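You operate a simulated robot arm through the tools that you are given. There is no shell and no other tool.

The job below is to be done with a simulated two-armed robot. You get a single attempt, and the scene is never put back.

Task
Wipe the sticky cap of the jar in the cradle, then seal it with the green seal block.
Fine: blue cloth, no honey left on the cap, cloth and block back on their spots; nothing dropped, broken or left on. Set down upright: what you pick out. What is to be rubbed or washed off counts as gone when no trace of it is left.

Only the result counts: the job must be done as asked and must still hold three seconds after the hand-in. Knocking over, shifting, dropping, spilling or breaking anything else fails it. A push-on lid holds only when it is set on centred and level and pressed home; a screw cap is set on level and turned clockwise until tight. Flat cloth is picked up by pressing the open fingertips on it (5 to 10 N) and closing them slowly along it; thin cloth reads only 2 to 8 mm in the jaws.

Robot
Two 7-joint arms with two-finger parallel grippers on one trunk that stands fixed in place. Base frame: the origin is at the foot of the trunk, x ahead of it, y to its left, z up. Lengths are in cm, angles in rad, forces in N, time in s.
The left shoulder is at [5, 20.9, 117.1], the right one opposite. With the tool pointing down near the work surface each hand reaches from about 26 to 92 cm from the base axis, measured 20 degrees to its own side. Payload 4.4 kg a hand.
The TCP of each hand is the grasp point between the finger pads, 2.3 cm short of the fingertips. In the tool frame z runs along the fingers and y along their closing line. Largest opening 9.4 cm; finger width 3.8, thickness 1; the body of the gripper, 5.4 by 9.6 cm, starts 3.9 cm behind the TCP.
Orientation is told as [roll, pitch, yaw] about the base's x, y, z axes, in that order, counted from this pose: with the fingers straight down and closing along the base's y, the tool's x points along the base's -x, its y along +y and its z along -z.

Tools
- The arms move only by the tool play_rows. It takes "left_series", "right_series" or both (then of equal length, played together; a hand with none holds still); each is a list of rows, each an object (a shift or turn left out is 0, a gripper value left out holds the last) with "xyz": the shift along the base's x, y, z in cm, a list of three; "delta_rot": the turn, a rotation vector about the base's x, y, z in rad, a list of three; "jaw": the closure in counts, from 0 (fully open) to 255 (shut). In form: [{"xyz": [x, y, z], "delta_rot": [ax, ay, az], "jaw": jaw}, ...]. A call has 1 to 20 rows; each row shifts and turns the commanded pose from where the row before left it. Each row takes 0.2 s and may step no farther than 5 cm and 0.15 rad from the row before; otherwise, or with a gripper value out of range, the whole call is refused. Where a pose cannot be reached the arm comes as near as it can. A force on the tool above 40 N (or 10 N above the force at the start of the call, whichever is more), or a blocked arm, ends the call early, and 0.2 s more pass. Each finger travels about 10.8 cm/s and halts on what it meets, pressing with about 37 N; the grip force reading is that of the motor and also rises with nothing between the fingers. The clock runs only during rows and for 0.2 s after the last one: add rows that do not move to give the fingers time. It gives the time, the measured TCP pose, the force on the tool (base axes), the opening and the grip force at its end, in the units of the frame above (readings bear some noise), with the torque about the TCP (base axes, N m) and any sound that the robot's microphone picked up.
- Cameras (640 x 400 px; columns grow to the right, rows downward): "scene" is now at [15.02, -4.1, 135.25]; the picture's right is [-0.44, -0.90, 0.00], its down [-0.42, 0.20, -0.88] and it looks along [0.80, -0.39, -0.47] (base axes); focal length 337 px, centre (320, 200). "left" rides on the left gripper at [8.6, -1.6, -7.5] in its tool frame; the picture's right is [0.18, 0.98, 0.00], its down [-0.58, 0.11, -0.81] and it looks along [-0.79, 0.15, 0.59] (tool axes); focal length 243 px, centre (320, 200). "right" rides on the right gripper at [8.7, 1.6, -7.5] in its tool frame; the picture's right is [-0.18, 0.98, 0.00], its down [-0.58, -0.11, -0.81] and it looks along [-0.79, -0.15, 0.59] (tool axes); focal length 243 px, centre (320, 200). There is no depth. A picture from a camera that has moved, and an enlarged one, comes with that camera's place and axes in the base frame and with its lens.
- snapshot(camera): a new picture of that camera. No time passes.
- lift_body(by): slides the trunk up (or, below 0, down) by that many cm; the arms and the scene camera ride with it, the base frame stays. It gives what a move gives, with no picture.
- turn_head(pan, tilt): turns the head with the scene camera to pan (to the left, within 1.396 rad either way) and tilt (down, from -0.506 to 1.204), counted from straight ahead of the robot. It gives what a move gives.
- close_up(camera, box): a new picture of the part [left, top, right, bottom] of that camera's present view, enlarged. No time passes.
- sign_off(): hands the job in; it is judged then, once.

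Nothing tells you positions but the pictures and the camera data. Unless the task says otherwise, let go and move clear before handing in.

The tools are called after "Call:" by a JSON object that holds its "name" and its "arguments". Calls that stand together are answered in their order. play_rows: Moves the arms, as the interface text tells. Its arguments: {"type":"object","properties":{"left_series":{"type":"array"},"right_series":{"type":"array"}},"required":[]} The other tools are called the same way: lift_body (by) slides the trunk up or down; turn_head (pan, tilt) turns the head that bears the scene camera; snapshot (camera) takes a picture; close_up (camera, box) takes an enlarged picture of a part of a camera's view; sign_off () hands the job in.

At the start:

```text
clock: 0.0
left_eef_pos: [57.39, -7.03, 120.29]
left_ee_rot: [0.001, -0.001, -0.001]
left_wrist_force: [1.2, 0.3, 0.1]
left_ft_torque: [-0.03, -0.01, 0.0]
left_width: 9.4
left_grip_force: 0.0
right_eef_pos: [36.61, -46.23, 115.14]
right_ee_rot: [0.0, 0.0, -0.002]
right_wrist_force: [-0.2, -0.6, 0.4]
right_ft_torque: [0.0, 0.0, -0.03]
right_width: 9.4
right_grip_force: 0.0
trunk travel left (down, up): [-25.0, 31.3]
head pan, tilt: [-0.452, 0.487]
```

scene: 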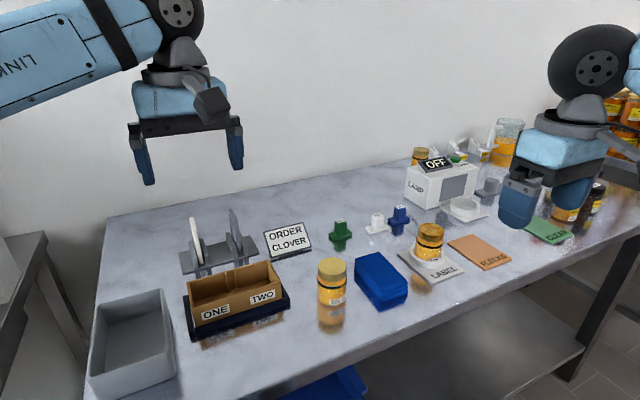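
right: 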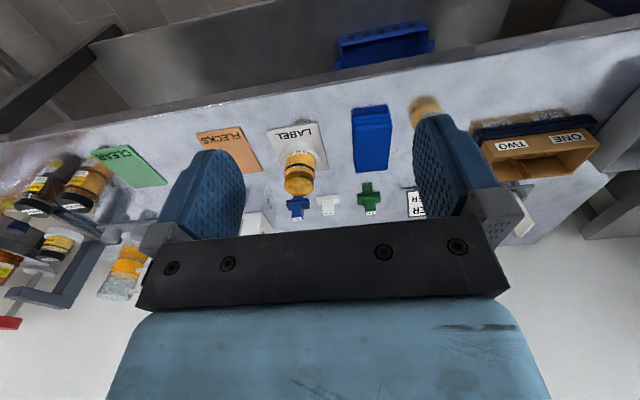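
left: 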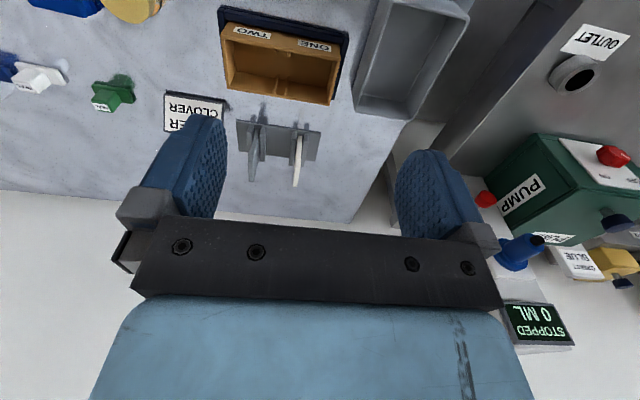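

I see a long table with two jars, blue cloth or block, green/white/blue seal blocks, and labelled mats; I need a closer look before moving. I'll take enlarged pictures of the parts of the scene to find the cradle, the jar, the cloth and the green seal block.

Call:
{"name": "close_up", "arguments": {"camera": "scene", "box": [300, 190, 480, 310]}}

Call:
{"name": "close_up", "arguments": {"camera": "scene", "box": [380, 110, 640, 270]}}

Call:
{"name": "close_up", "arguments": {"camera": "scene", "box": [80, 190, 360, 400]}}

Call:
{"name": "close_up", "arguments": {"camera": "right", "box": [180, 80, 460, 240]}}

Call:
{"name": "close_up", "arguments": {"camera": "left", "box": [0, 0, 360, 220]}}

```text
3.33 times, centred on (390, 250) of scene
camera zoom: at [15.02, -4.1, 135.25], right [-0.44, -0.9, 0.0], down [-0.42, 0.2, -0.88], along [0.8, -0.39, -0.47], focal length 1124 px, centre (87, 33)
```

zoom: 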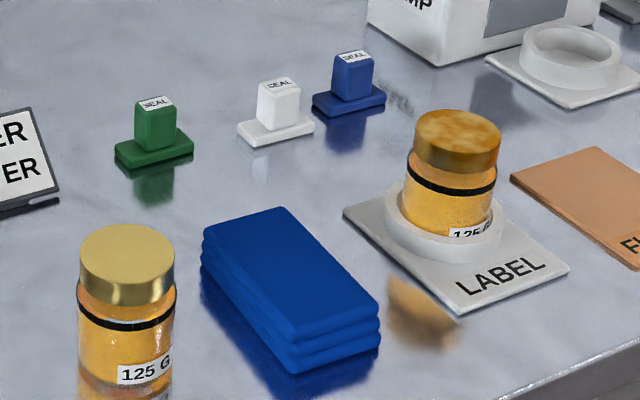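

```text
2.46 times, centred on (510, 190) of scene
camera zoom: at [15.02, -4.1, 135.25], right [-0.44, -0.9, 0.0], down [-0.42, 0.2, -0.88], along [0.8, -0.39, -0.47], focal length 830 px, centre (-148, 225)
```

zoom: 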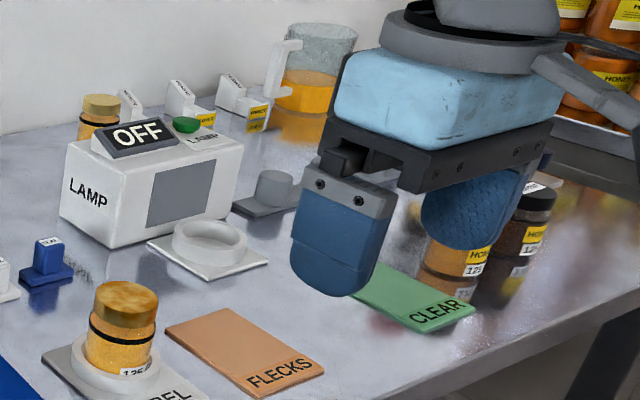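

```text
1.90 times, centred on (220, 295) of scene
camera zoom: at [15.02, -4.1, 135.25], right [-0.44, -0.9, 0.0], down [-0.42, 0.2, -0.88], along [0.8, -0.39, -0.47], focal length 642 px, centre (510, 19)
```

zoom: 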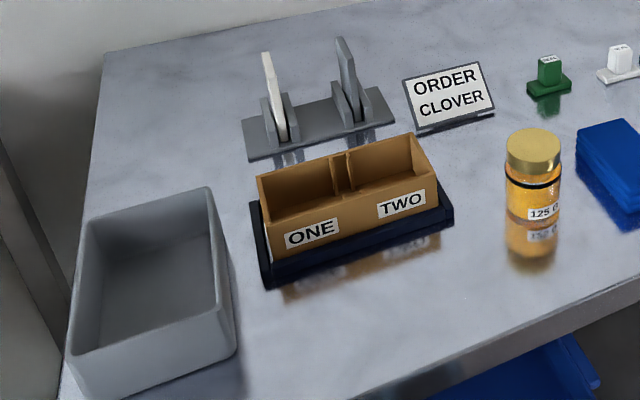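

```text
2.29 times, centred on (320, 160) of right
camera zoom: at [28.07, -44.54, 122.48], right [0.19, 0.98, 0.0], down [0.58, -0.11, 0.81], along [0.79, -0.15, -0.59], focal length 555 px, centre (320, 291)
```

zoom: 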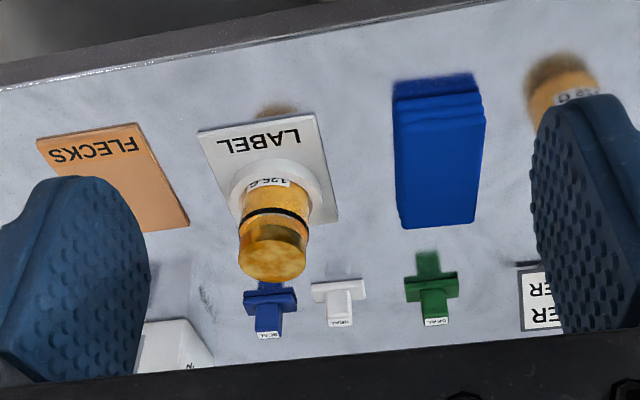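

```text
1.78 times, centred on (180, 110) of left
camera zoom: at [48.83, -8.53, 127.71], right [-0.18, 0.98, 0.0], down [0.58, 0.11, 0.81], along [0.79, 0.15, -0.59], focal length 431 px, centre (569, 360)
```

zoom: 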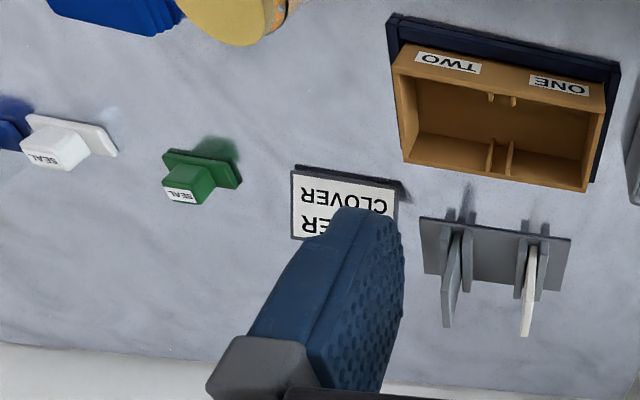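

The sticky jar seems to sit in the LABEL ring at about (62, -55) with its cap top near z 93.6. A folded blue pad is near (61.5, -41.5) and the green SEAL block near (80, -41.5). I'll turn the head toward them, and look for other cloths, before moving the arm.

Call:
{"name": "turn_head", "arguments": {"pan": -0.85, "tilt": 0.6}}

Call:
{"name": "snapshot", "arguments": {"camera": "scene"}}

```text
clock: 0.9
left_eef_pos: [57.39, -7.04, 120.32]
left_ee_rot: [0.0, 0.001, 0.001]
left_wrist_force: [0.1, -0.1, -0.3]
left_ft_torque: [0.03, 0.0, -0.05]
left_width: 9.43
left_grip_force: 0.2
right_eef_pos: [36.54, -46.29, 115.19]
right_ee_rot: [-0.001, 0.0, -0.001]
right_wrist_force: [0.5, -0.3, 0.7]
right_ft_torque: [-0.04, 0.01, 0.04]
right_width: 9.41
right_grip_force: 0.1
trunk travel left (down, up): [-25.0, 31.3]
head pan, tilt: [-0.85, 0.6]
```

```text
taken
camera scene: at [12.65, -6.75, 134.23], right [-0.75, -0.66, 0.0], down [-0.37, 0.42, -0.83], along [0.54, -0.62, -0.56], focal length 337 px, centre (320, 200)
```

scene: 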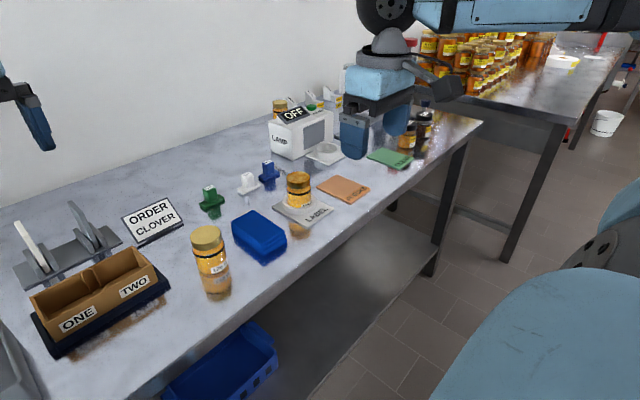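

The view is now clear of the arm around the cradle, cloth and seal blocks. I'll take close-ups to locate them precisely.

Call:
{"name": "close_up", "arguments": {"camera": "scene", "box": [220, 150, 348, 230]}}

Call:
{"name": "close_up", "arguments": {"camera": "scene", "box": [180, 170, 308, 250]}}

Call:
{"name": "close_up", "arguments": {"camera": "scene", "box": [220, 200, 348, 280]}}

Call:
{"name": "close_up", "arguments": {"camera": "right", "box": [260, 90, 420, 190]}}

Call:
{"name": "close_up", "arguments": {"camera": "right", "box": [270, 160, 430, 260]}}

Call:
{"name": "close_up", "arguments": {"camera": "scene", "box": [260, 90, 388, 170]}}

```text
5.00 times, centred on (284, 190) of scene
camera zoom: at [12.65, -6.75, 134.23], right [-0.75, -0.66, 0.0], down [-0.37, 0.42, -0.83], along [0.54, -0.62, -0.56], focal length 1686 px, centre (500, 250)
```

zoom: 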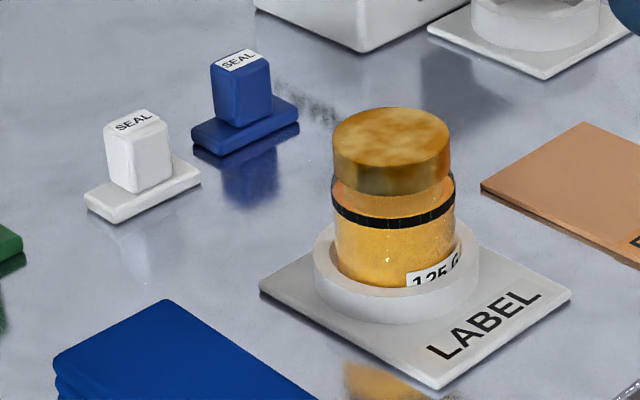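

```text
5.00 times, centred on (244, 210) of scene
camera zoom: at [12.65, -6.75, 134.23], right [-0.75, -0.66, 0.0], down [-0.37, 0.42, -0.83], along [0.54, -0.62, -0.56], focal length 1686 px, centre (700, 150)
```

zoom: 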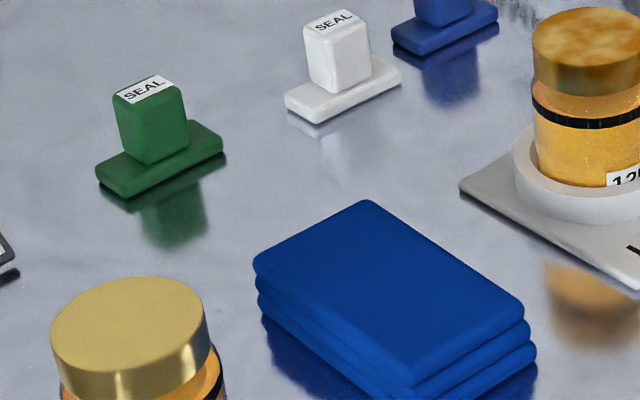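

```text
5.00 times, centred on (284, 240) of scene
camera zoom: at [12.65, -6.75, 134.23], right [-0.75, -0.66, 0.0], down [-0.37, 0.42, -0.83], along [0.54, -0.62, -0.56], focal length 1686 px, centre (500, 0)
```

zoom: 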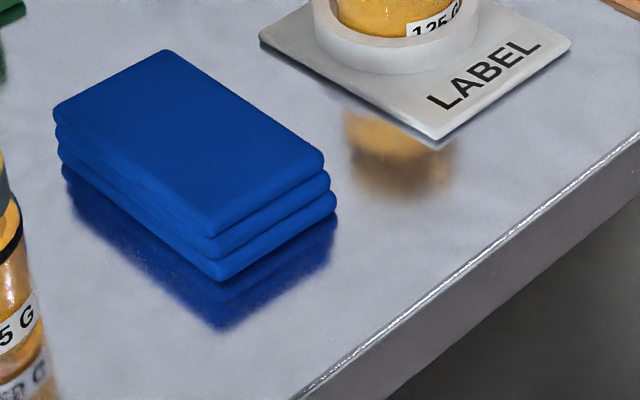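

```text
4.00 times, centred on (340, 140) of right
camera zoom: at [28.07, -44.54, 122.47], right [0.19, 0.98, 0.0], down [0.58, -0.11, 0.81], along [0.79, -0.15, -0.59], focal length 970 px, centre (240, 440)
```

zoom: 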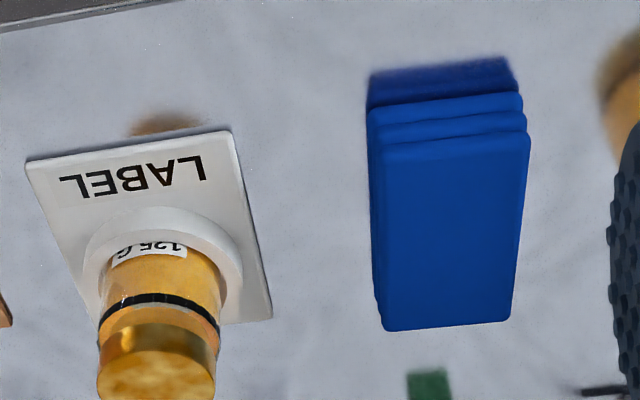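

```text
4.00 times, centred on (350, 210) of right
camera zoom: at [28.07, -44.54, 122.47], right [0.19, 0.98, 0.0], down [0.58, -0.11, 0.81], along [0.79, -0.15, -0.59], focal length 970 px, centre (200, 160)
```

zoom: 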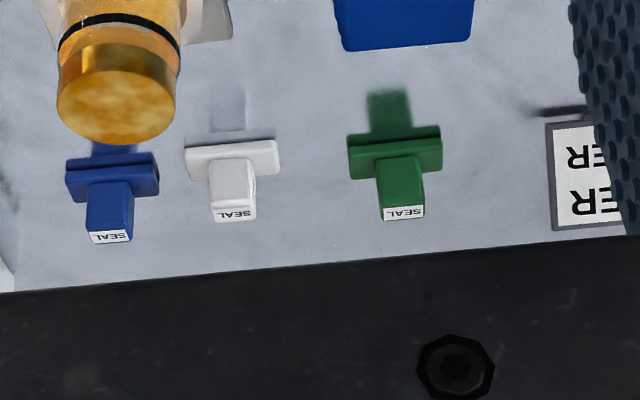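

```text
5.00 times, centred on (324, 130) of scene
camera zoom: at [12.65, -6.75, 134.23], right [-0.75, -0.66, 0.0], down [-0.37, 0.42, -0.83], along [0.54, -0.62, -0.56], focal length 1686 px, centre (300, 550)
```

zoom: 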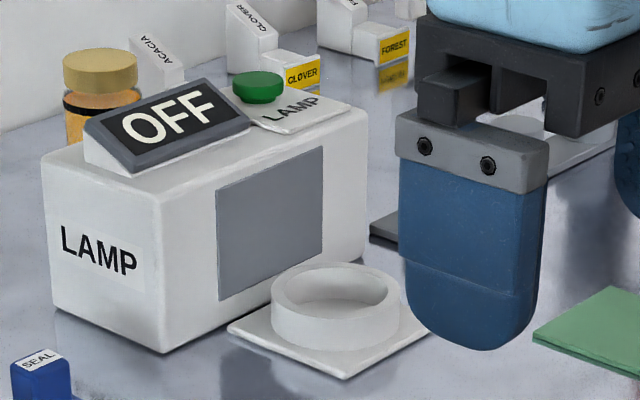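

The folded blue cloth looks like a pad of about 11 × 6 cm, centred near (60.4, -40.5) with its top near z 88.4 on a table near z 85.6. The sticky cap centre is near (61.7, -54.9) with its top near z 93.9. I'll move the open right hand above the cloth and check with the wrist camera.

Call:
{"name": "play_rows", "arguments": {"right_series": [{"xyz": [4, 1, -1.5], "jaw": 0}, {"xyz": [4, 1, -1.5]}, {"xyz": [4, 1, -1.5]}, {"xyz": [4, 1, -1.5]}, {"xyz": [4, 1, -1.5]}, {"xyz": [3.8, 0.75, -1.5]}, {}]}}

Call:
{"name": "snapshot", "arguments": {"camera": "right"}}

Call:
{"name": "snapshot", "arguments": {"camera": "scene"}}

```text
clock: 2.5
left_eef_pos: [57.27, -6.94, 120.42]
left_ee_rot: [0.0, 0.0, 0.001]
left_wrist_force: [-0.2, -0.2, -0.1]
left_ft_torque: [-0.01, -0.01, -0.01]
left_width: 9.39
left_grip_force: 0.0
right_eef_pos: [60.33, -40.4, 106.35]
right_ee_rot: [-0.001, -0.002, 0.0]
right_wrist_force: [-0.4, 0.0, -0.5]
right_ft_torque: [0.02, -0.01, 0.01]
right_width: 9.37
right_grip_force: 0.1
trunk travel left (down, up): [-25.0, 31.3]
head pan, tilt: [-0.85, 0.6]
```

```text
taken
camera right: at [51.76, -38.68, 113.67], right [0.18, 0.98, 0.0], down [0.58, -0.11, 0.81], along [0.79, -0.15, -0.59], focal length 243 px, centre (320, 200)
```

right: 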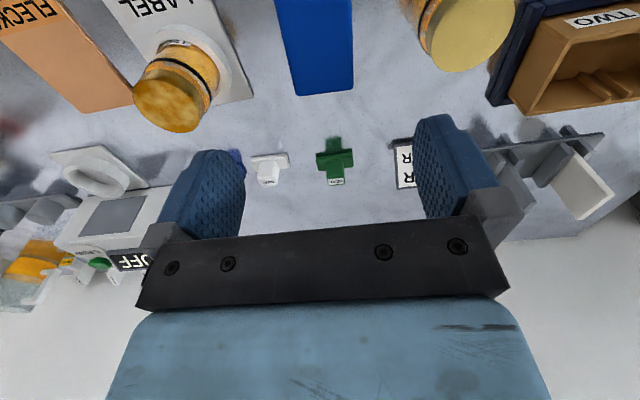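

```text
taken
camera scene: at [12.53, -6.76, 134.24], right [-0.75, -0.66, 0.0], down [-0.37, 0.42, -0.83], along [0.55, -0.62, -0.56], focal length 337 px, centre (320, 200)
```

scene: 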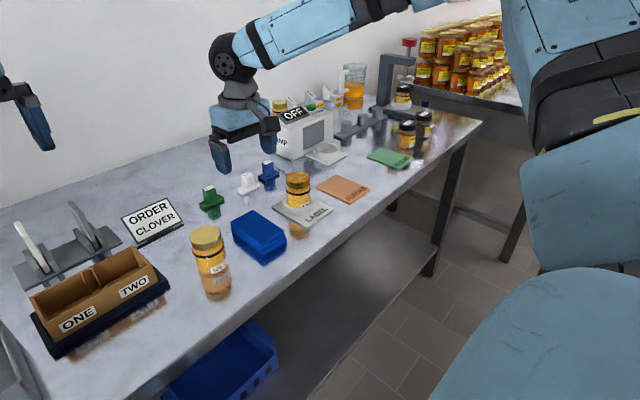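

The wrist view confirms the cloth: its centre is near (60.4, -40.65) and it is turned about -0.045 rad. The clear jar stands about 8 cm to its left. I'll narrow the jaws slightly, match the yaw and come down partway.

Call:
{"name": "play_rows", "arguments": {"right_series": [{"xyz": [0.05, -0.25, -3], "delta_rot": [0, 0, -0.045], "jaw": 38}, {"xyz": [0, 0, -4]}, {"xyz": [0, 0, -3.5]}, {"xyz": [0, 0, -2]}, {}]}}

Call:
{"name": "snapshot", "arguments": {"camera": "right"}}

Call:
{"name": "close_up", "arguments": {"camera": "scene", "box": [160, 160, 352, 280]}}

```text
clock: 3.7
left_eef_pos: [57.25, -7.01, 120.27]
left_ee_rot: [0.0, 0.001, 0.0]
left_wrist_force: [0.3, -0.7, -0.5]
left_ft_torque: [-0.01, 0.0, -0.03]
left_width: 9.42
left_grip_force: 0.0
right_eef_pos: [60.41, -40.72, 93.81]
right_ee_rot: [0.0, 0.0, -0.047]
right_wrist_force: [0.7, -0.3, 0.1]
right_ft_torque: [-0.03, 0.03, -0.01]
right_width: 8.01
right_grip_force: 0.1
trunk travel left (down, up): [-25.0, 31.3]
head pan, tilt: [-0.85, 0.6]
```

```text
taken
camera right: at [51.95, -38.68, 101.19], right [0.23, 0.97, 0.0], down [0.58, -0.14, 0.81], along [0.79, -0.18, -0.59], focal length 243 px, centre (320, 200)
```

right: 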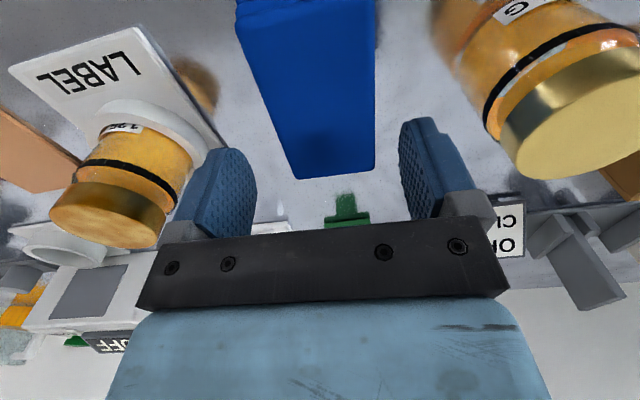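

```text
3.33 times, centred on (256, 220) of scene
camera zoom: at [12.61, -6.74, 134.23], right [-0.75, -0.66, 0.0], down [-0.37, 0.42, -0.83], along [0.54, -0.62, -0.56], focal length 1124 px, centre (533, 133)
```

zoom: 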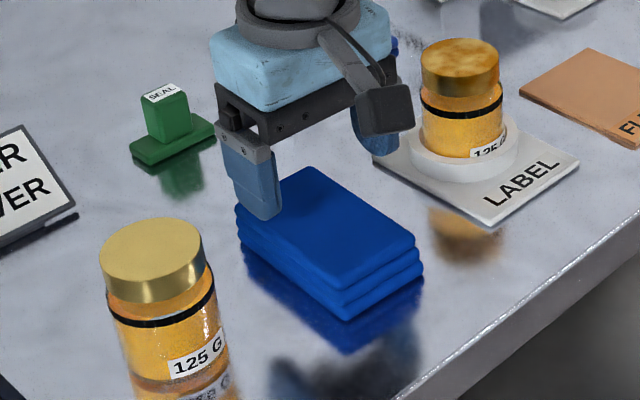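

The fingers straddle the pad with roughly 0.8 cm clearance on each side. I'll lower until the tips are about 1 cm above the table and close on the cloth.

Call:
{"name": "play_rows", "arguments": {"right_series": [{"xyz": [0, 0.05, -2]}, {"xyz": [0, 0, -1.7]}, {"xyz": [0, 0, -1.1]}, {}]}}

Call:
{"name": "close_up", "arguments": {"camera": "scene", "box": [160, 160, 352, 280]}}

```text
clock: 4.7
left_eef_pos: [57.35, -6.95, 120.18]
left_ee_rot: [-0.001, 0.0, -0.002]
left_wrist_force: [0.4, 0.0, -0.1]
left_ft_torque: [-0.01, 0.0, 0.0]
left_width: 9.39
left_grip_force: 0.1
right_eef_pos: [60.42, -40.74, 89.06]
right_ee_rot: [0.0, 0.001, -0.047]
right_wrist_force: [-0.9, -0.9, 0.0]
right_ft_torque: [0.0, -0.03, 0.02]
right_width: 8.03
right_grip_force: 0.1
trunk travel left (down, up): [-25.0, 31.3]
head pan, tilt: [-0.85, 0.6]
```

```text
3.33 times, centred on (256, 220) of scene
camera zoom: at [12.62, -6.74, 134.23], right [-0.75, -0.66, 0.0], down [-0.37, 0.42, -0.83], along [0.54, -0.62, -0.56], focal length 1124 px, centre (533, 133)
```

zoom: 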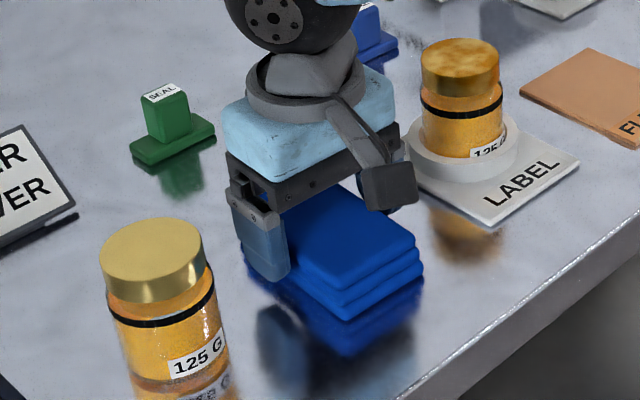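

The fingertips are beside the pad, just above the table. I'll now close gradually and read the width.

Call:
{"name": "play_rows", "arguments": {"right_series": [{"jaw": 60}, {"jaw": 75}, {"jaw": 85}, {"jaw": 95}, {"jaw": 105}, {}, {}]}}

```text
clock: 6.3
left_eef_pos: [57.31, -7.0, 120.37]
left_ee_rot: [0.001, 0.0, 0.0]
left_wrist_force: [-0.6, 1.0, 0.3]
left_ft_torque: [0.02, 0.01, -0.01]
left_width: 9.4
left_grip_force: 0.1
right_eef_pos: [60.51, -40.58, 88.9]
right_ee_rot: [0.0, -0.001, -0.047]
right_wrist_force: [0.3, 0.5, -0.4]
right_ft_torque: [-0.03, -0.01, 0.01]
right_width: 6.7
right_grip_force: 37.3
trunk travel left (down, up): [-25.0, 31.3]
head pan, tilt: [-0.85, 0.6]
```

The jaws stopped at 6.7 cm with a 37 N grip, so the pad is held. I'll lift it gently and check.

Call:
{"name": "play_rows", "arguments": {"right_series": [{"jaw": 140}, {"xyz": [0, 0, 0.5]}, {"xyz": [0, 0, 1.5]}, {"xyz": [0, 0, 2]}, {"xyz": [0, 0, 3]}, {"xyz": [0, 0, 3]}, {}]}}

Call:
{"name": "close_up", "arguments": {"camera": "scene", "box": [160, 130, 352, 250]}}

Call:
{"name": "snapshot", "arguments": {"camera": "right"}}

```text
clock: 7.9
left_eef_pos: [57.47, -7.13, 120.23]
left_ee_rot: [0.0, 0.0, -0.001]
left_wrist_force: [-0.5, 0.3, -0.9]
left_ft_torque: [0.0, 0.0, -0.04]
left_width: 9.39
left_grip_force: 0.0
right_eef_pos: [60.58, -40.63, 98.77]
right_ee_rot: [-0.001, 0.0, -0.048]
right_wrist_force: [-0.4, -0.9, -1.2]
right_ft_torque: [0.01, 0.01, 0.0]
right_width: 6.69
right_grip_force: 37.1
trunk travel left (down, up): [-25.0, 31.3]
head pan, tilt: [-0.85, 0.6]
```

```text
3.33 times, centred on (256, 190) of scene
camera zoom: at [12.68, -6.79, 134.22], right [-0.75, -0.66, 0.0], down [-0.37, 0.42, -0.82], along [0.54, -0.62, -0.57], focal length 1124 px, centre (533, 233)
```

zoom: 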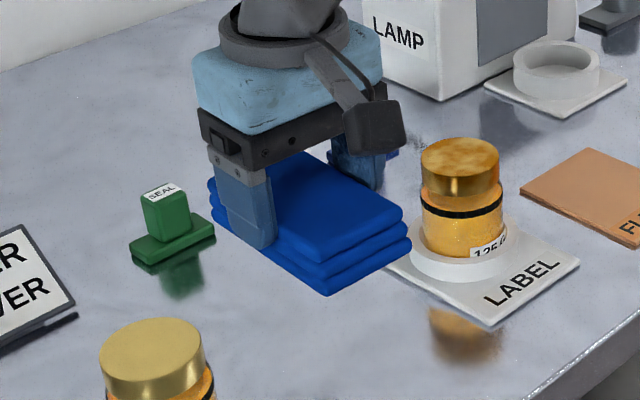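

```text
taken
camera right: at [52.11, -38.58, 106.07], right [0.23, 0.97, 0.0], down [0.58, -0.14, 0.81], along [0.78, -0.18, -0.59], focal length 243 px, centre (320, 200)
```

right: 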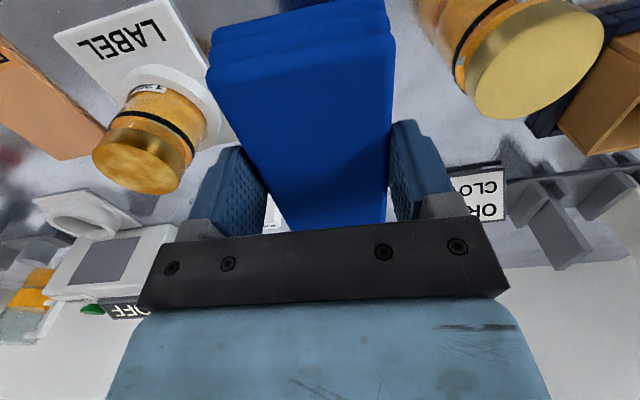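

The whole pad is lifted with all its layers, weighing about 0.1 kg. I'll check the cap position once more from the wrist camera before pressing the cloth on it.

Call:
{"name": "close_up", "arguments": {"camera": "right", "box": [60, 60, 220, 210]}}

Call:
{"name": "close_up", "arguments": {"camera": "scene", "box": [270, 160, 334, 200]}}

```text
2.67 times, centred on (140, 135) of right
camera zoom: at [52.11, -38.58, 106.07], right [0.23, 0.97, 0.0], down [0.58, -0.14, 0.81], along [0.78, -0.18, -0.59], focal length 647 px, centre (800, 373)
```

zoom: 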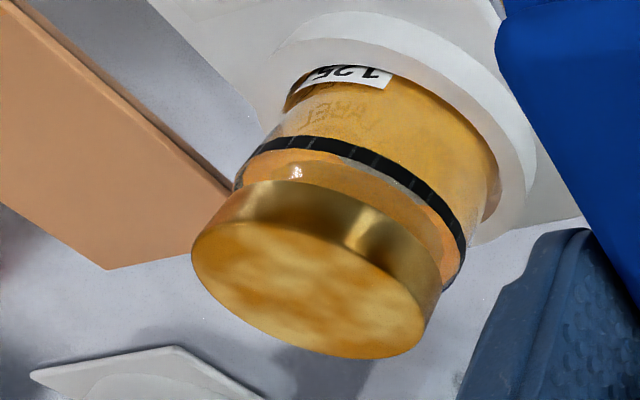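

```text
10.00 times, centred on (302, 180) of scene
camera zoom: at [12.68, -6.79, 134.22], right [-0.75, -0.66, 0.0], down [-0.37, 0.42, -0.82], along [0.54, -0.62, -0.57], focal length 3373 px, centre (500, 400)
```

zoom: 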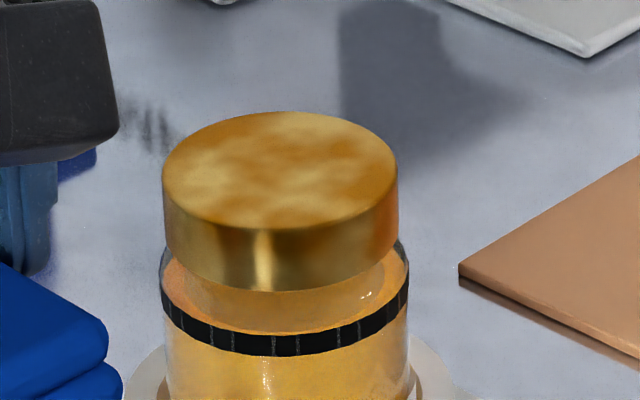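

The honey shows as mottling on the top face of the cap, while its sides look like clean metal. I'll carry the cloth over the cap at about (61.6, -54.75) and come down near it.

Call:
{"name": "play_rows", "arguments": {"right_series": [{"xyz": [0, 0, 3]}, {"xyz": [0, -1, 1]}, {"xyz": [0.2, -3, 0]}, {"xyz": [0.3, -3.5, 0]}, {"xyz": [0.3, -3.5, 0]}, {"xyz": [0.2, -2.5, 0]}, {"xyz": [0, -0.6, 0]}, {"xyz": [0, 0, -2]}, {"xyz": [0, 0, -1.8]}, {}]}}

Call:
{"name": "close_up", "arguments": {"camera": "scene", "box": [224, 130, 384, 230]}}

Call:
{"name": "snapshot", "arguments": {"camera": "right"}}

```text
clock: 10.1
left_eef_pos: [57.3, -7.06, 120.26]
left_ee_rot: [-0.001, -0.001, 0.001]
left_wrist_force: [0.6, -0.3, 0.8]
left_ft_torque: [-0.02, -0.02, -0.01]
left_width: 9.41
left_grip_force: 0.0
right_eef_pos: [61.44, -54.74, 99.0]
right_ee_rot: [0.001, 0.0, -0.046]
right_wrist_force: [0.4, 0.6, -1.5]
right_ft_torque: [0.0, -0.03, -0.01]
right_width: 6.66
right_grip_force: 36.8
trunk travel left (down, up): [-25.0, 31.3]
head pan, tilt: [-0.85, 0.6]
```

```text
4.00 times, centred on (304, 180) of scene
camera zoom: at [12.63, -6.75, 134.23], right [-0.75, -0.66, 0.0], down [-0.37, 0.42, -0.83], along [0.54, -0.62, -0.56], focal length 1349 px, centre (384, 280)
```

zoom: 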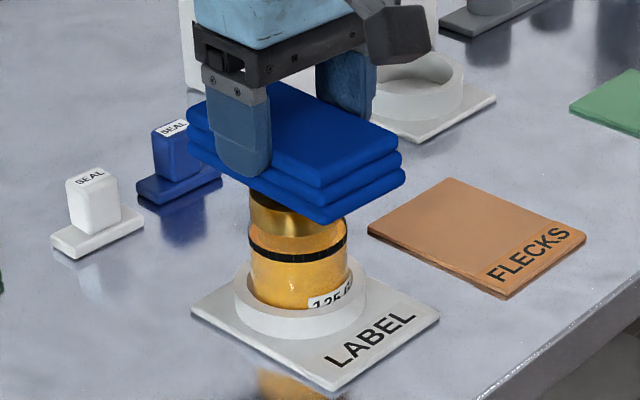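

```text
taken
camera right: at [53.09, -52.69, 106.38], right [0.23, 0.97, 0.0], down [0.58, -0.14, 0.81], along [0.78, -0.18, -0.59], focal length 243 px, centre (320, 200)
```

right: 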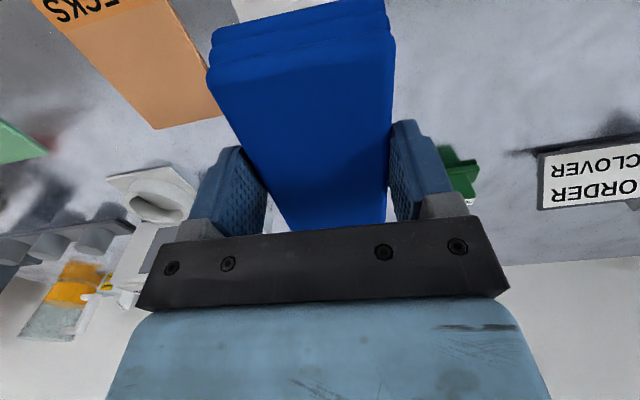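

The cloth is above the cap with a small gap. I'll lower it in small steps until I feel contact.

Call:
{"name": "play_rows", "arguments": {"right_series": [{"xyz": [0.1, 0, -0.4]}, {"xyz": [0, 0, -0.4]}, {"xyz": [0, 0, -0.3]}, {"xyz": [0, 0, -0.3]}, {}]}}

```text
clock: 11.3
left_eef_pos: [57.36, -7.13, 120.23]
left_ee_rot: [0.0, 0.0, 0.0]
left_wrist_force: [0.2, 0.2, -0.3]
left_ft_torque: [0.01, 0.0, 0.0]
left_width: 9.41
left_grip_force: 0.1
right_eef_pos: [61.68, -54.71, 97.64]
right_ee_rot: [-0.001, -0.002, -0.047]
right_wrist_force: [0.3, 0.5, 2.2]
right_ft_torque: [-0.04, -0.02, -0.03]
right_width: 6.69
right_grip_force: 36.9
trunk travel left (down, up): [-25.0, 31.3]
head pan, tilt: [-0.85, 0.6]
```

Contact seems to have begun, with the force rising by about 3.5 N. I'll press a little more.

Call:
{"name": "play_rows", "arguments": {"right_series": [{"xyz": [0, 0, -0.1]}, {}]}}

```text
clock: 11.9
left_eef_pos: [57.38, -7.09, 120.19]
left_ee_rot: [-0.001, -0.001, 0.002]
left_wrist_force: [0.5, -1.4, -0.2]
left_ft_torque: [-0.05, -0.03, -0.02]
left_width: 9.38
left_grip_force: 0.2
right_eef_pos: [61.7, -54.71, 97.67]
right_ee_rot: [0.0, -0.001, -0.047]
right_wrist_force: [1.1, -1.8, 5.3]
right_ft_torque: [-0.13, -0.04, -0.02]
right_width: 6.67
right_grip_force: 37.3
trunk travel left (down, up): [-25.0, 31.3]
head pan, tilt: [-0.85, 0.6]
```

The press is now about 6–7 N, rising about 3 N per mm. I'll press slightly more and start gentle rubbing strokes along x with small y shifts.

Call:
{"name": "play_rows", "arguments": {"right_series": [{"xyz": [0, 0, -0.1]}, {"xyz": [0.5, 0, 0]}, {"xyz": [0.5, 0, 0]}, {"xyz": [0.4, 0.2, 0]}, {"xyz": [-0.5, 0.1, 0]}, {"xyz": [-0.5, 0, 0]}, {"xyz": [-0.5, 0, 0]}, {"xyz": [-0.5, 0, 0]}, {"xyz": [-0.5, -0.1, 0]}, {"xyz": [-0.3, -0.2, 0]}, {"xyz": [0.5, -0.2, 0]}, {"xyz": [0.5, -0.1, 0]}, {"xyz": [0.5, 0, 0]}, {"xyz": [0.4, 0.3, 0]}, {}]}}

```text
clock: 15.1
left_eef_pos: [57.31, -7.02, 120.4]
left_ee_rot: [-0.001, -0.002, 0.0]
left_wrist_force: [-0.3, -0.8, 0.4]
left_ft_torque: [0.02, 0.0, 0.0]
left_width: 9.42
left_grip_force: 0.0
right_eef_pos: [62.06, -54.7, 97.62]
right_ee_rot: [-0.002, -0.002, -0.046]
right_wrist_force: [-3.9, -3.5, 12.9]
right_ft_torque: [-0.22, 0.23, -0.03]
right_width: 6.7
right_grip_force: 36.9
trunk travel left (down, up): [-25.0, 31.3]
head pan, tilt: [-0.85, 0.6]
```

The rubbing runs smoothly at about 13 N, and the cloth follows the commanded strokes. I'll do another set of strokes and then lift to look.

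Call:
{"name": "play_rows", "arguments": {"right_series": [{"xyz": [0.5, 0.1, 0]}, {"xyz": [0.3, 0.3, 0]}, {"xyz": [-0.5, 0.1, 0]}, {"xyz": [-0.6, 0, 0]}, {"xyz": [-0.6, 0, 0]}, {"xyz": [-0.5, -0.2, 0]}, {"xyz": [-0.2, -0.4, 0]}, {"xyz": [0.5, -0.3, 0]}, {"xyz": [0.6, 0, 0]}, {"xyz": [0.6, 0, 0]}, {"xyz": [0.4, 0.3, 0]}, {"xyz": [0, 0.3, 0]}, {"xyz": [-0.6, 0.2, 0]}, {"xyz": [-0.4, -0.2, 0]}, {"xyz": [0, -0.2, 0.6]}, {"xyz": [0, 0, 1.5]}, {"xyz": [0, 0, 2]}, {}]}}

Call:
{"name": "close_up", "arguments": {"camera": "scene", "box": [224, 130, 384, 230]}}

```text
clock: 18.9
left_eef_pos: [57.43, -7.0, 120.23]
left_ee_rot: [0.0, 0.0, 0.002]
left_wrist_force: [0.2, 0.6, 0.5]
left_ft_torque: [-0.03, 0.01, -0.01]
left_width: 9.42
left_grip_force: 0.0
right_eef_pos: [61.61, -54.79, 101.4]
right_ee_rot: [-0.001, 0.003, -0.047]
right_wrist_force: [-0.9, -1.1, -1.5]
right_ft_torque: [0.02, 0.01, -0.05]
right_width: 6.69
right_grip_force: 36.6
trunk travel left (down, up): [-25.0, 31.3]
head pan, tilt: [-0.85, 0.6]
```

```text
4.00 times, centred on (304, 180) of scene
camera zoom: at [12.67, -6.77, 134.22], right [-0.75, -0.66, 0.0], down [-0.37, 0.42, -0.82], along [0.54, -0.62, -0.57], focal length 1349 px, centre (384, 280)
```

zoom: 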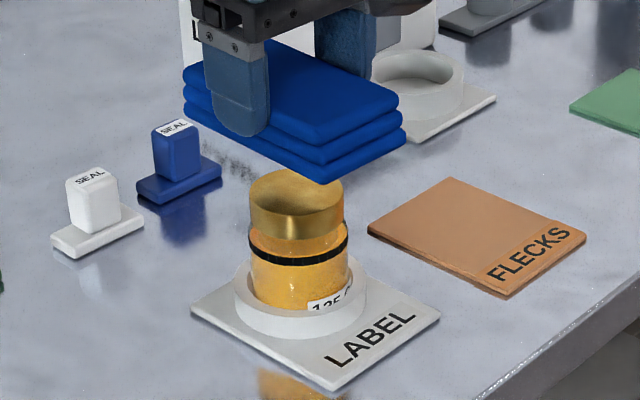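

The jar stands unmoved and the visible front of the cap looks clean. I'll move the cloth off to the side at height to see the whole top.

Call:
{"name": "play_rows", "arguments": {"right_series": [{"xyz": [0, 0, 2]}, {"xyz": [-0.3, 3, 0]}, {"xyz": [-0.3, 4, 0]}, {"xyz": [-0.3, 4, 0]}, {"xyz": [-0.2, 3, 0]}, {}]}}

Call:
{"name": "close_up", "arguments": {"camera": "scene", "box": [270, 160, 334, 200]}}

Call:
{"name": "close_up", "arguments": {"camera": "right", "box": [40, 60, 240, 210]}}

Call:
{"name": "snapshot", "arguments": {"camera": "right"}}

```text
clock: 20.3
left_eef_pos: [57.4, -7.06, 120.27]
left_ee_rot: [0.0, -0.001, 0.0]
left_wrist_force: [0.1, -0.5, -0.1]
left_ft_torque: [0.0, 0.0, 0.04]
left_width: 9.39
left_grip_force: 0.1
right_eef_pos: [60.4, -40.63, 103.36]
right_ee_rot: [0.0, -0.001, -0.047]
right_wrist_force: [0.1, 0.6, -1.0]
right_ft_torque: [-0.01, -0.01, -0.02]
right_width: 6.7
right_grip_force: 36.9
trunk travel left (down, up): [-25.0, 31.3]
head pan, tilt: [-0.85, 0.6]
```

```text
10.00 times, centred on (302, 180) of scene
camera zoom: at [12.64, -6.8, 134.22], right [-0.75, -0.66, 0.0], down [-0.37, 0.42, -0.82], along [0.54, -0.62, -0.57], focal length 3373 px, centre (500, 400)
```

zoom: 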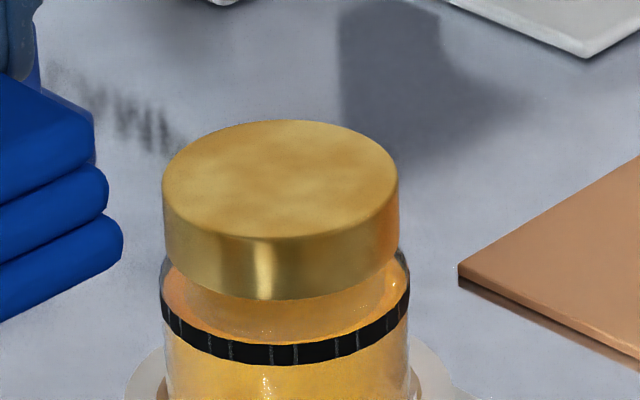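

```text
2.67 times, centred on (140, 135) of right
camera zoom: at [52.03, -38.59, 110.63], right [0.23, 0.97, 0.0], down [0.58, -0.14, 0.81], along [0.78, -0.18, -0.59], focal length 647 px, centre (800, 373)
```

zoom: 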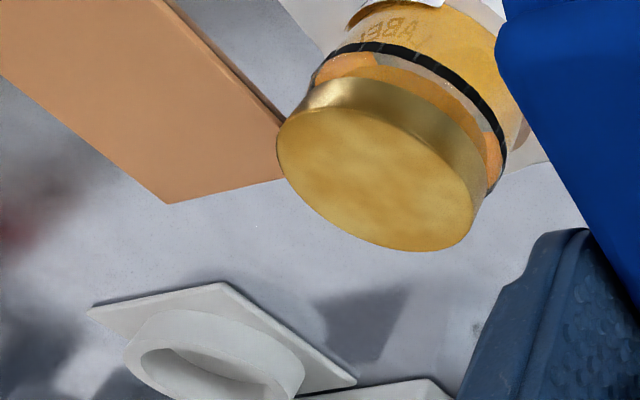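

```text
taken
camera right: at [52.03, -38.59, 110.63], right [0.23, 0.97, 0.0], down [0.58, -0.14, 0.81], along [0.78, -0.18, -0.59], focal length 243 px, centre (320, 200)
```

right: 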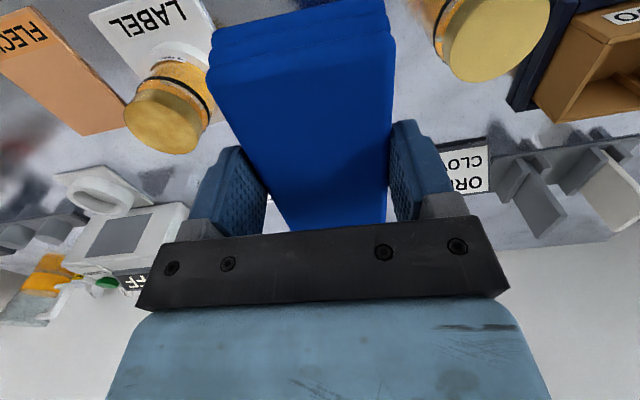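

The cap is clearly cleaner, but faint honey mottling remains on the top compared with the uniform cap of the other jar. I'll return and rub more.

Call:
{"name": "play_rows", "arguments": {"right_series": [{"xyz": [0.3, -3.5, 0]}, {"xyz": [0.3, -4, 0]}, {"xyz": [0.3, -4, 0]}, {"xyz": [0.3, -2.6, 0]}, {"xyz": [0, 0, -2]}, {"xyz": [0, 0, -2]}, {"xyz": [0, 0, -1]}, {"xyz": [0, 0, -0.5]}, {"xyz": [0, 0, -0.3]}, {}]}}

```text
clock: 22.5
left_eef_pos: [57.4, -7.06, 120.3]
left_ee_rot: [0.002, 0.0, -0.001]
left_wrist_force: [0.8, -0.2, 0.0]
left_ft_torque: [0.01, 0.0, -0.03]
left_width: 9.37
left_grip_force: 0.0
right_eef_pos: [61.62, -54.78, 97.73]
right_ee_rot: [0.001, 0.001, -0.045]
right_wrist_force: [0.0, -0.1, -1.4]
right_ft_torque: [-0.02, -0.01, -0.04]
right_width: 6.68
right_grip_force: 36.7
trunk travel left (down, up): [-25.0, 31.3]
head pan, tilt: [-0.85, 0.6]
```

No contact yet at z 97.7. I'll lower a bit more until pressing.

Call:
{"name": "play_rows", "arguments": {"right_series": [{"xyz": [0, 0, -0.2]}, {"xyz": [0, 0, -0.1]}, {}]}}

```text
clock: 23.3
left_eef_pos: [57.38, -6.82, 120.39]
left_ee_rot: [0.0, 0.0, 0.001]
left_wrist_force: [0.1, 0.1, -1.1]
left_ft_torque: [-0.01, -0.01, 0.0]
left_width: 9.4
left_grip_force: 0.2
right_eef_pos: [61.67, -54.8, 97.59]
right_ee_rot: [0.001, 0.0, -0.045]
right_wrist_force: [1.9, -1.2, 7.4]
right_ft_torque: [-0.01, -0.09, 0.0]
right_width: 6.7
right_grip_force: 36.8
trunk travel left (down, up): [-25.0, 31.3]
head pan, tilt: [-0.85, 0.6]
```

Contact is at about 9 N. I'll press slightly more and make a longer set of rubbing loops.

Call:
{"name": "play_rows", "arguments": {"right_series": [{"xyz": [0.5, 0.2, -0.1]}, {"xyz": [0.6, 0.1, 0]}, {"xyz": [0.4, 0.1, 0]}, {"xyz": [-0.6, 0, 0]}, {"xyz": [-0.7, 0, 0]}, {"xyz": [-0.7, 0, 0]}, {"xyz": [-0.7, 0, 0]}, {"xyz": [-0.4, -0.3, 0]}, {"xyz": [0.6, -0.3, 0]}, {"xyz": [0.7, -0.1, 0]}, {"xyz": [0.7, 0, 0]}, {"xyz": [0.7, 0, 0]}, {"xyz": [0.4, 0.3, 0]}, {"xyz": [-0.6, 0.2, 0]}, {"xyz": [-0.7, 0.2, 0]}, {"xyz": [-0.7, 0, 0]}, {"xyz": [-0.5, -0.2, 0]}, {"xyz": [0.6, -0.3, 0]}, {"xyz": [0.7, -0.1, 0]}, {"xyz": [0.4, 0.2, 0]}]}}

Call:
{"name": "play_rows", "arguments": {"right_series": [{"xyz": [0.5, 0.2, 0]}, {"xyz": [0.6, 0.1, 0]}, {"xyz": [-0.6, 0, 0]}, {"xyz": [-0.7, 0, 0]}, {"xyz": [-0.7, 0, 0]}, {"xyz": [-0.7, 0, 0]}, {"xyz": [-0.2, -0.3, 0]}, {"xyz": [0.6, -0.3, 0]}, {"xyz": [0.7, -0.1, 0]}, {"xyz": [0.7, 0, 0]}, {"xyz": [0.7, 0, 0]}, {"xyz": [0.2, 0.3, 0]}, {"xyz": [-0.6, 0.2, 0]}, {"xyz": [-0.7, 0.2, 0]}, {"xyz": [-0.7, 0, 0]}, {"xyz": [-0.3, -0.2, 0]}, {"xyz": [0.6, -0.2, 0]}, {"xyz": [0.6, 0, 0]}, {}]}}

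```text
clock: 27.5
left_eef_pos: [57.11, -6.82, 120.67]
left_ee_rot: [-0.002, -0.003, 0.0]
left_wrist_force: [0.2, 0.3, -0.5]
left_ft_torque: [-0.01, 0.01, -0.01]
left_width: 9.41
left_grip_force: 0.0
right_eef_pos: [62.37, -54.86, 97.56]
right_ee_rot: [-0.004, -0.001, -0.045]
right_wrist_force: [-11.1, -4.0, 19.7]
right_ft_torque: [-0.22, 0.62, 0.01]
right_width: 6.66
right_grip_force: 37.2
trunk travel left (down, up): [-25.0, 31.3]
head pan, tilt: [-0.85, 0.6]
```

```text
clock: 31.5
left_eef_pos: [57.19, -6.92, 120.37]
left_ee_rot: [-0.002, -0.003, 0.0]
left_wrist_force: [-0.3, 0.1, 0.1]
left_ft_torque: [0.01, 0.02, 0.02]
left_width: 9.38
left_grip_force: 0.0
right_eef_pos: [62.05, -54.95, 97.62]
right_ee_rot: [-0.002, 0.0, -0.047]
right_wrist_force: [-6.2, -0.5, 14.6]
right_ft_torque: [-0.03, 0.38, 0.0]
right_width: 6.7
right_grip_force: 37.0
trunk travel left (down, up): [-25.0, 31.3]
head pan, tilt: [-0.85, 0.6]
```

The strokes ran at 15–20 N. I'll lift off and look at the cap again.

Call:
{"name": "play_rows", "arguments": {"right_series": [{"xyz": [-0.4, 0, 0.6]}, {"xyz": [0, 0, 2]}, {"xyz": [0, 0, 3]}, {"xyz": [-0.3, 3, 0]}, {"xyz": [-0.3, 4, 0]}, {"xyz": [-0.3, 4, 0]}, {"xyz": [-0.3, 3.2, 0]}, {}]}}

Call:
{"name": "close_up", "arguments": {"camera": "scene", "box": [270, 160, 334, 200]}}

Call:
{"name": "close_up", "arguments": {"camera": "right", "box": [40, 60, 240, 210]}}

Call:
{"name": "close_up", "arguments": {"camera": "scene", "box": [180, 200, 340, 300]}}

```text
clock: 33.3
left_eef_pos: [57.4, -7.13, 120.27]
left_ee_rot: [-0.001, 0.0, 0.0]
left_wrist_force: [-0.2, 0.9, 0.0]
left_ft_torque: [0.0, 0.0, 0.02]
left_width: 9.4
left_grip_force: 0.1
right_eef_pos: [60.59, -40.69, 103.01]
right_ee_rot: [0.001, 0.002, -0.049]
right_wrist_force: [-0.1, -0.4, -1.1]
right_ft_torque: [-0.01, 0.01, -0.01]
right_width: 6.69
right_grip_force: 37.1
trunk travel left (down, up): [-25.0, 31.3]
head pan, tilt: [-0.85, 0.6]
```

```text
10.00 times, centred on (302, 180) of scene
camera zoom: at [12.64, -6.81, 134.22], right [-0.75, -0.66, 0.0], down [-0.37, 0.42, -0.82], along [0.54, -0.62, -0.57], focal length 3373 px, centre (500, 400)
```

zoom: 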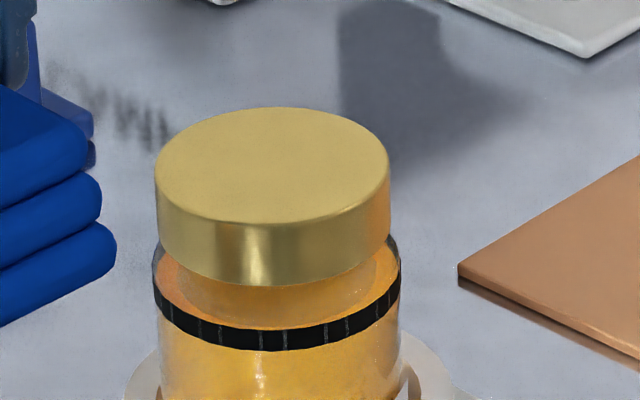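

```text
2.67 times, centred on (140, 135) of right
camera zoom: at [52.18, -38.56, 110.38], right [0.23, 0.97, 0.0], down [0.58, -0.14, 0.81], along [0.79, -0.18, -0.59], focal length 647 px, centre (800, 373)
```

zoom: 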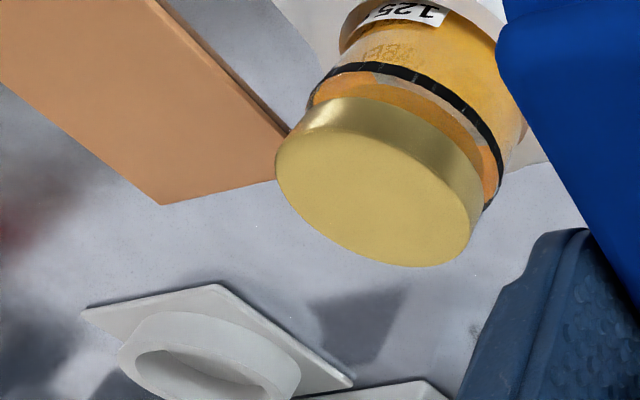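

```text
4.00 times, centred on (260, 250) of scene
camera zoom: at [12.64, -6.81, 134.22], right [-0.75, -0.66, 0.0], down [-0.37, 0.42, -0.82], along [0.54, -0.62, -0.57], focal length 1349 px, centre (560, 0)
```

zoom: 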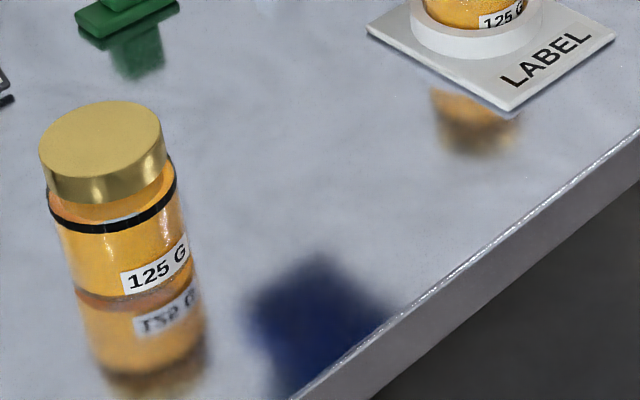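

The cap now looks evenly brass like the other jar's. I'll take an even closer look for any remaining trace.

Call:
{"name": "close_up", "arguments": {"camera": "scene", "box": [284, 168, 310, 186]}}

Call:
{"name": "close_up", "arguments": {"camera": "right", "box": [134, 90, 224, 165]}}

Call:
{"name": "close_up", "arguments": {"camera": "right", "box": [420, 0, 560, 90]}}

```text
16.00 times, centred on (297, 177) of scene
camera zoom: at [12.64, -6.81, 134.22], right [-0.75, -0.66, 0.0], down [-0.37, 0.42, -0.82], along [0.54, -0.62, -0.57], focal length 5397 px, centre (688, 568)
```

zoom: 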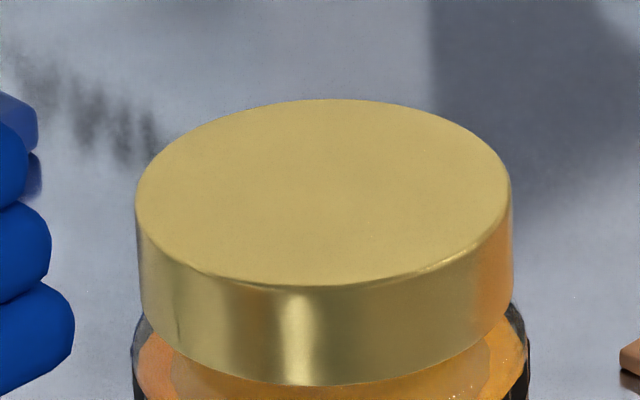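

```text
5.33 times, centred on (179, 128) of right
camera zoom: at [52.18, -38.56, 110.38], right [0.23, 0.97, 0.0], down [0.58, -0.14, 0.81], along [0.79, -0.18, -0.59], focal length 1294 px, centre (1072, 587)
```

zoom: 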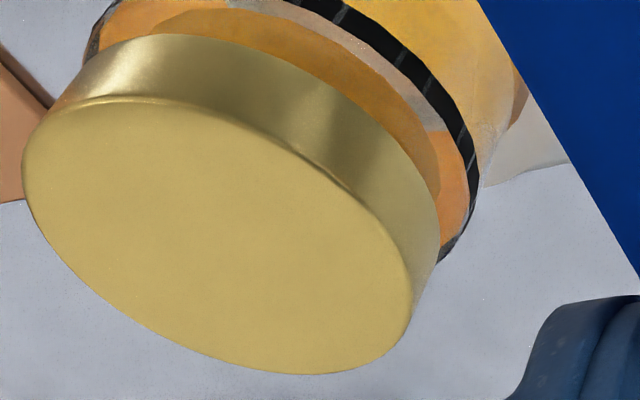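

```text
4.44 times, centred on (490, 45) of right
camera zoom: at [52.18, -38.56, 110.38], right [0.23, 0.97, 0.0], down [0.58, -0.14, 0.81], along [0.79, -0.18, -0.59], focal length 1078 px, centre (-436, 889)
```

zoom: 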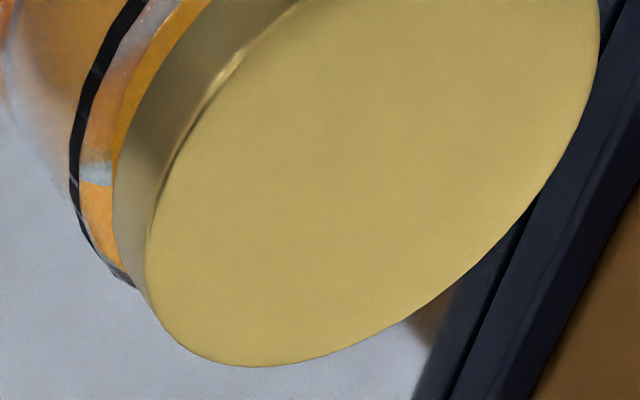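

The cap is spotless and matches the clean cap of the other jar. I'll now set the cloth back on its spot at about (60.5, -40.6).

Call:
{"name": "play_rows", "arguments": {"right_series": [{"xyz": [-0.08, 0.08, -4]}, {"xyz": [0, 0, -4]}, {"xyz": [0, 0, -3]}, {"xyz": [0, 0, -1.5]}, {"xyz": [0, 0, -0.8]}, {"xyz": [0, 0, -0.4]}, {}]}}

```text
clock: 34.9
left_eef_pos: [57.32, -7.01, 120.26]
left_ee_rot: [0.0, -0.001, 0.001]
left_wrist_force: [0.0, -0.9, -0.2]
left_ft_torque: [-0.03, 0.0, -0.01]
left_width: 9.4
left_grip_force: 0.0
right_eef_pos: [60.78, -40.69, 89.34]
right_ee_rot: [0.0, 0.0, -0.048]
right_wrist_force: [0.0, -0.4, -1.4]
right_ft_torque: [-0.03, -0.01, 0.04]
right_width: 6.74
right_grip_force: 37.0
trunk travel left (down, up): [-25.0, 31.3]
head pan, tilt: [-0.85, 0.6]
```

The cloth is about 0.4 cm above the table. I'll correct x slightly and lower until it touches.

Call:
{"name": "play_rows", "arguments": {"right_series": [{"xyz": [-0.27, 0.07, -0.2]}, {"xyz": [0, 0, -0.15]}, {}]}}

```text
clock: 35.7
left_eef_pos: [57.4, -7.03, 120.32]
left_ee_rot: [0.0, 0.001, 0.001]
left_wrist_force: [0.2, -0.2, 0.5]
left_ft_torque: [0.01, 0.01, -0.06]
left_width: 9.39
left_grip_force: 0.1
right_eef_pos: [60.42, -40.55, 88.92]
right_ee_rot: [-0.001, -0.001, -0.044]
right_wrist_force: [0.1, -0.3, 0.8]
right_ft_torque: [0.0, -0.03, 0.05]
right_width: 6.71
right_grip_force: 36.7
trunk travel left (down, up): [-25.0, 31.3]
head pan, tilt: [-0.85, 0.6]
```

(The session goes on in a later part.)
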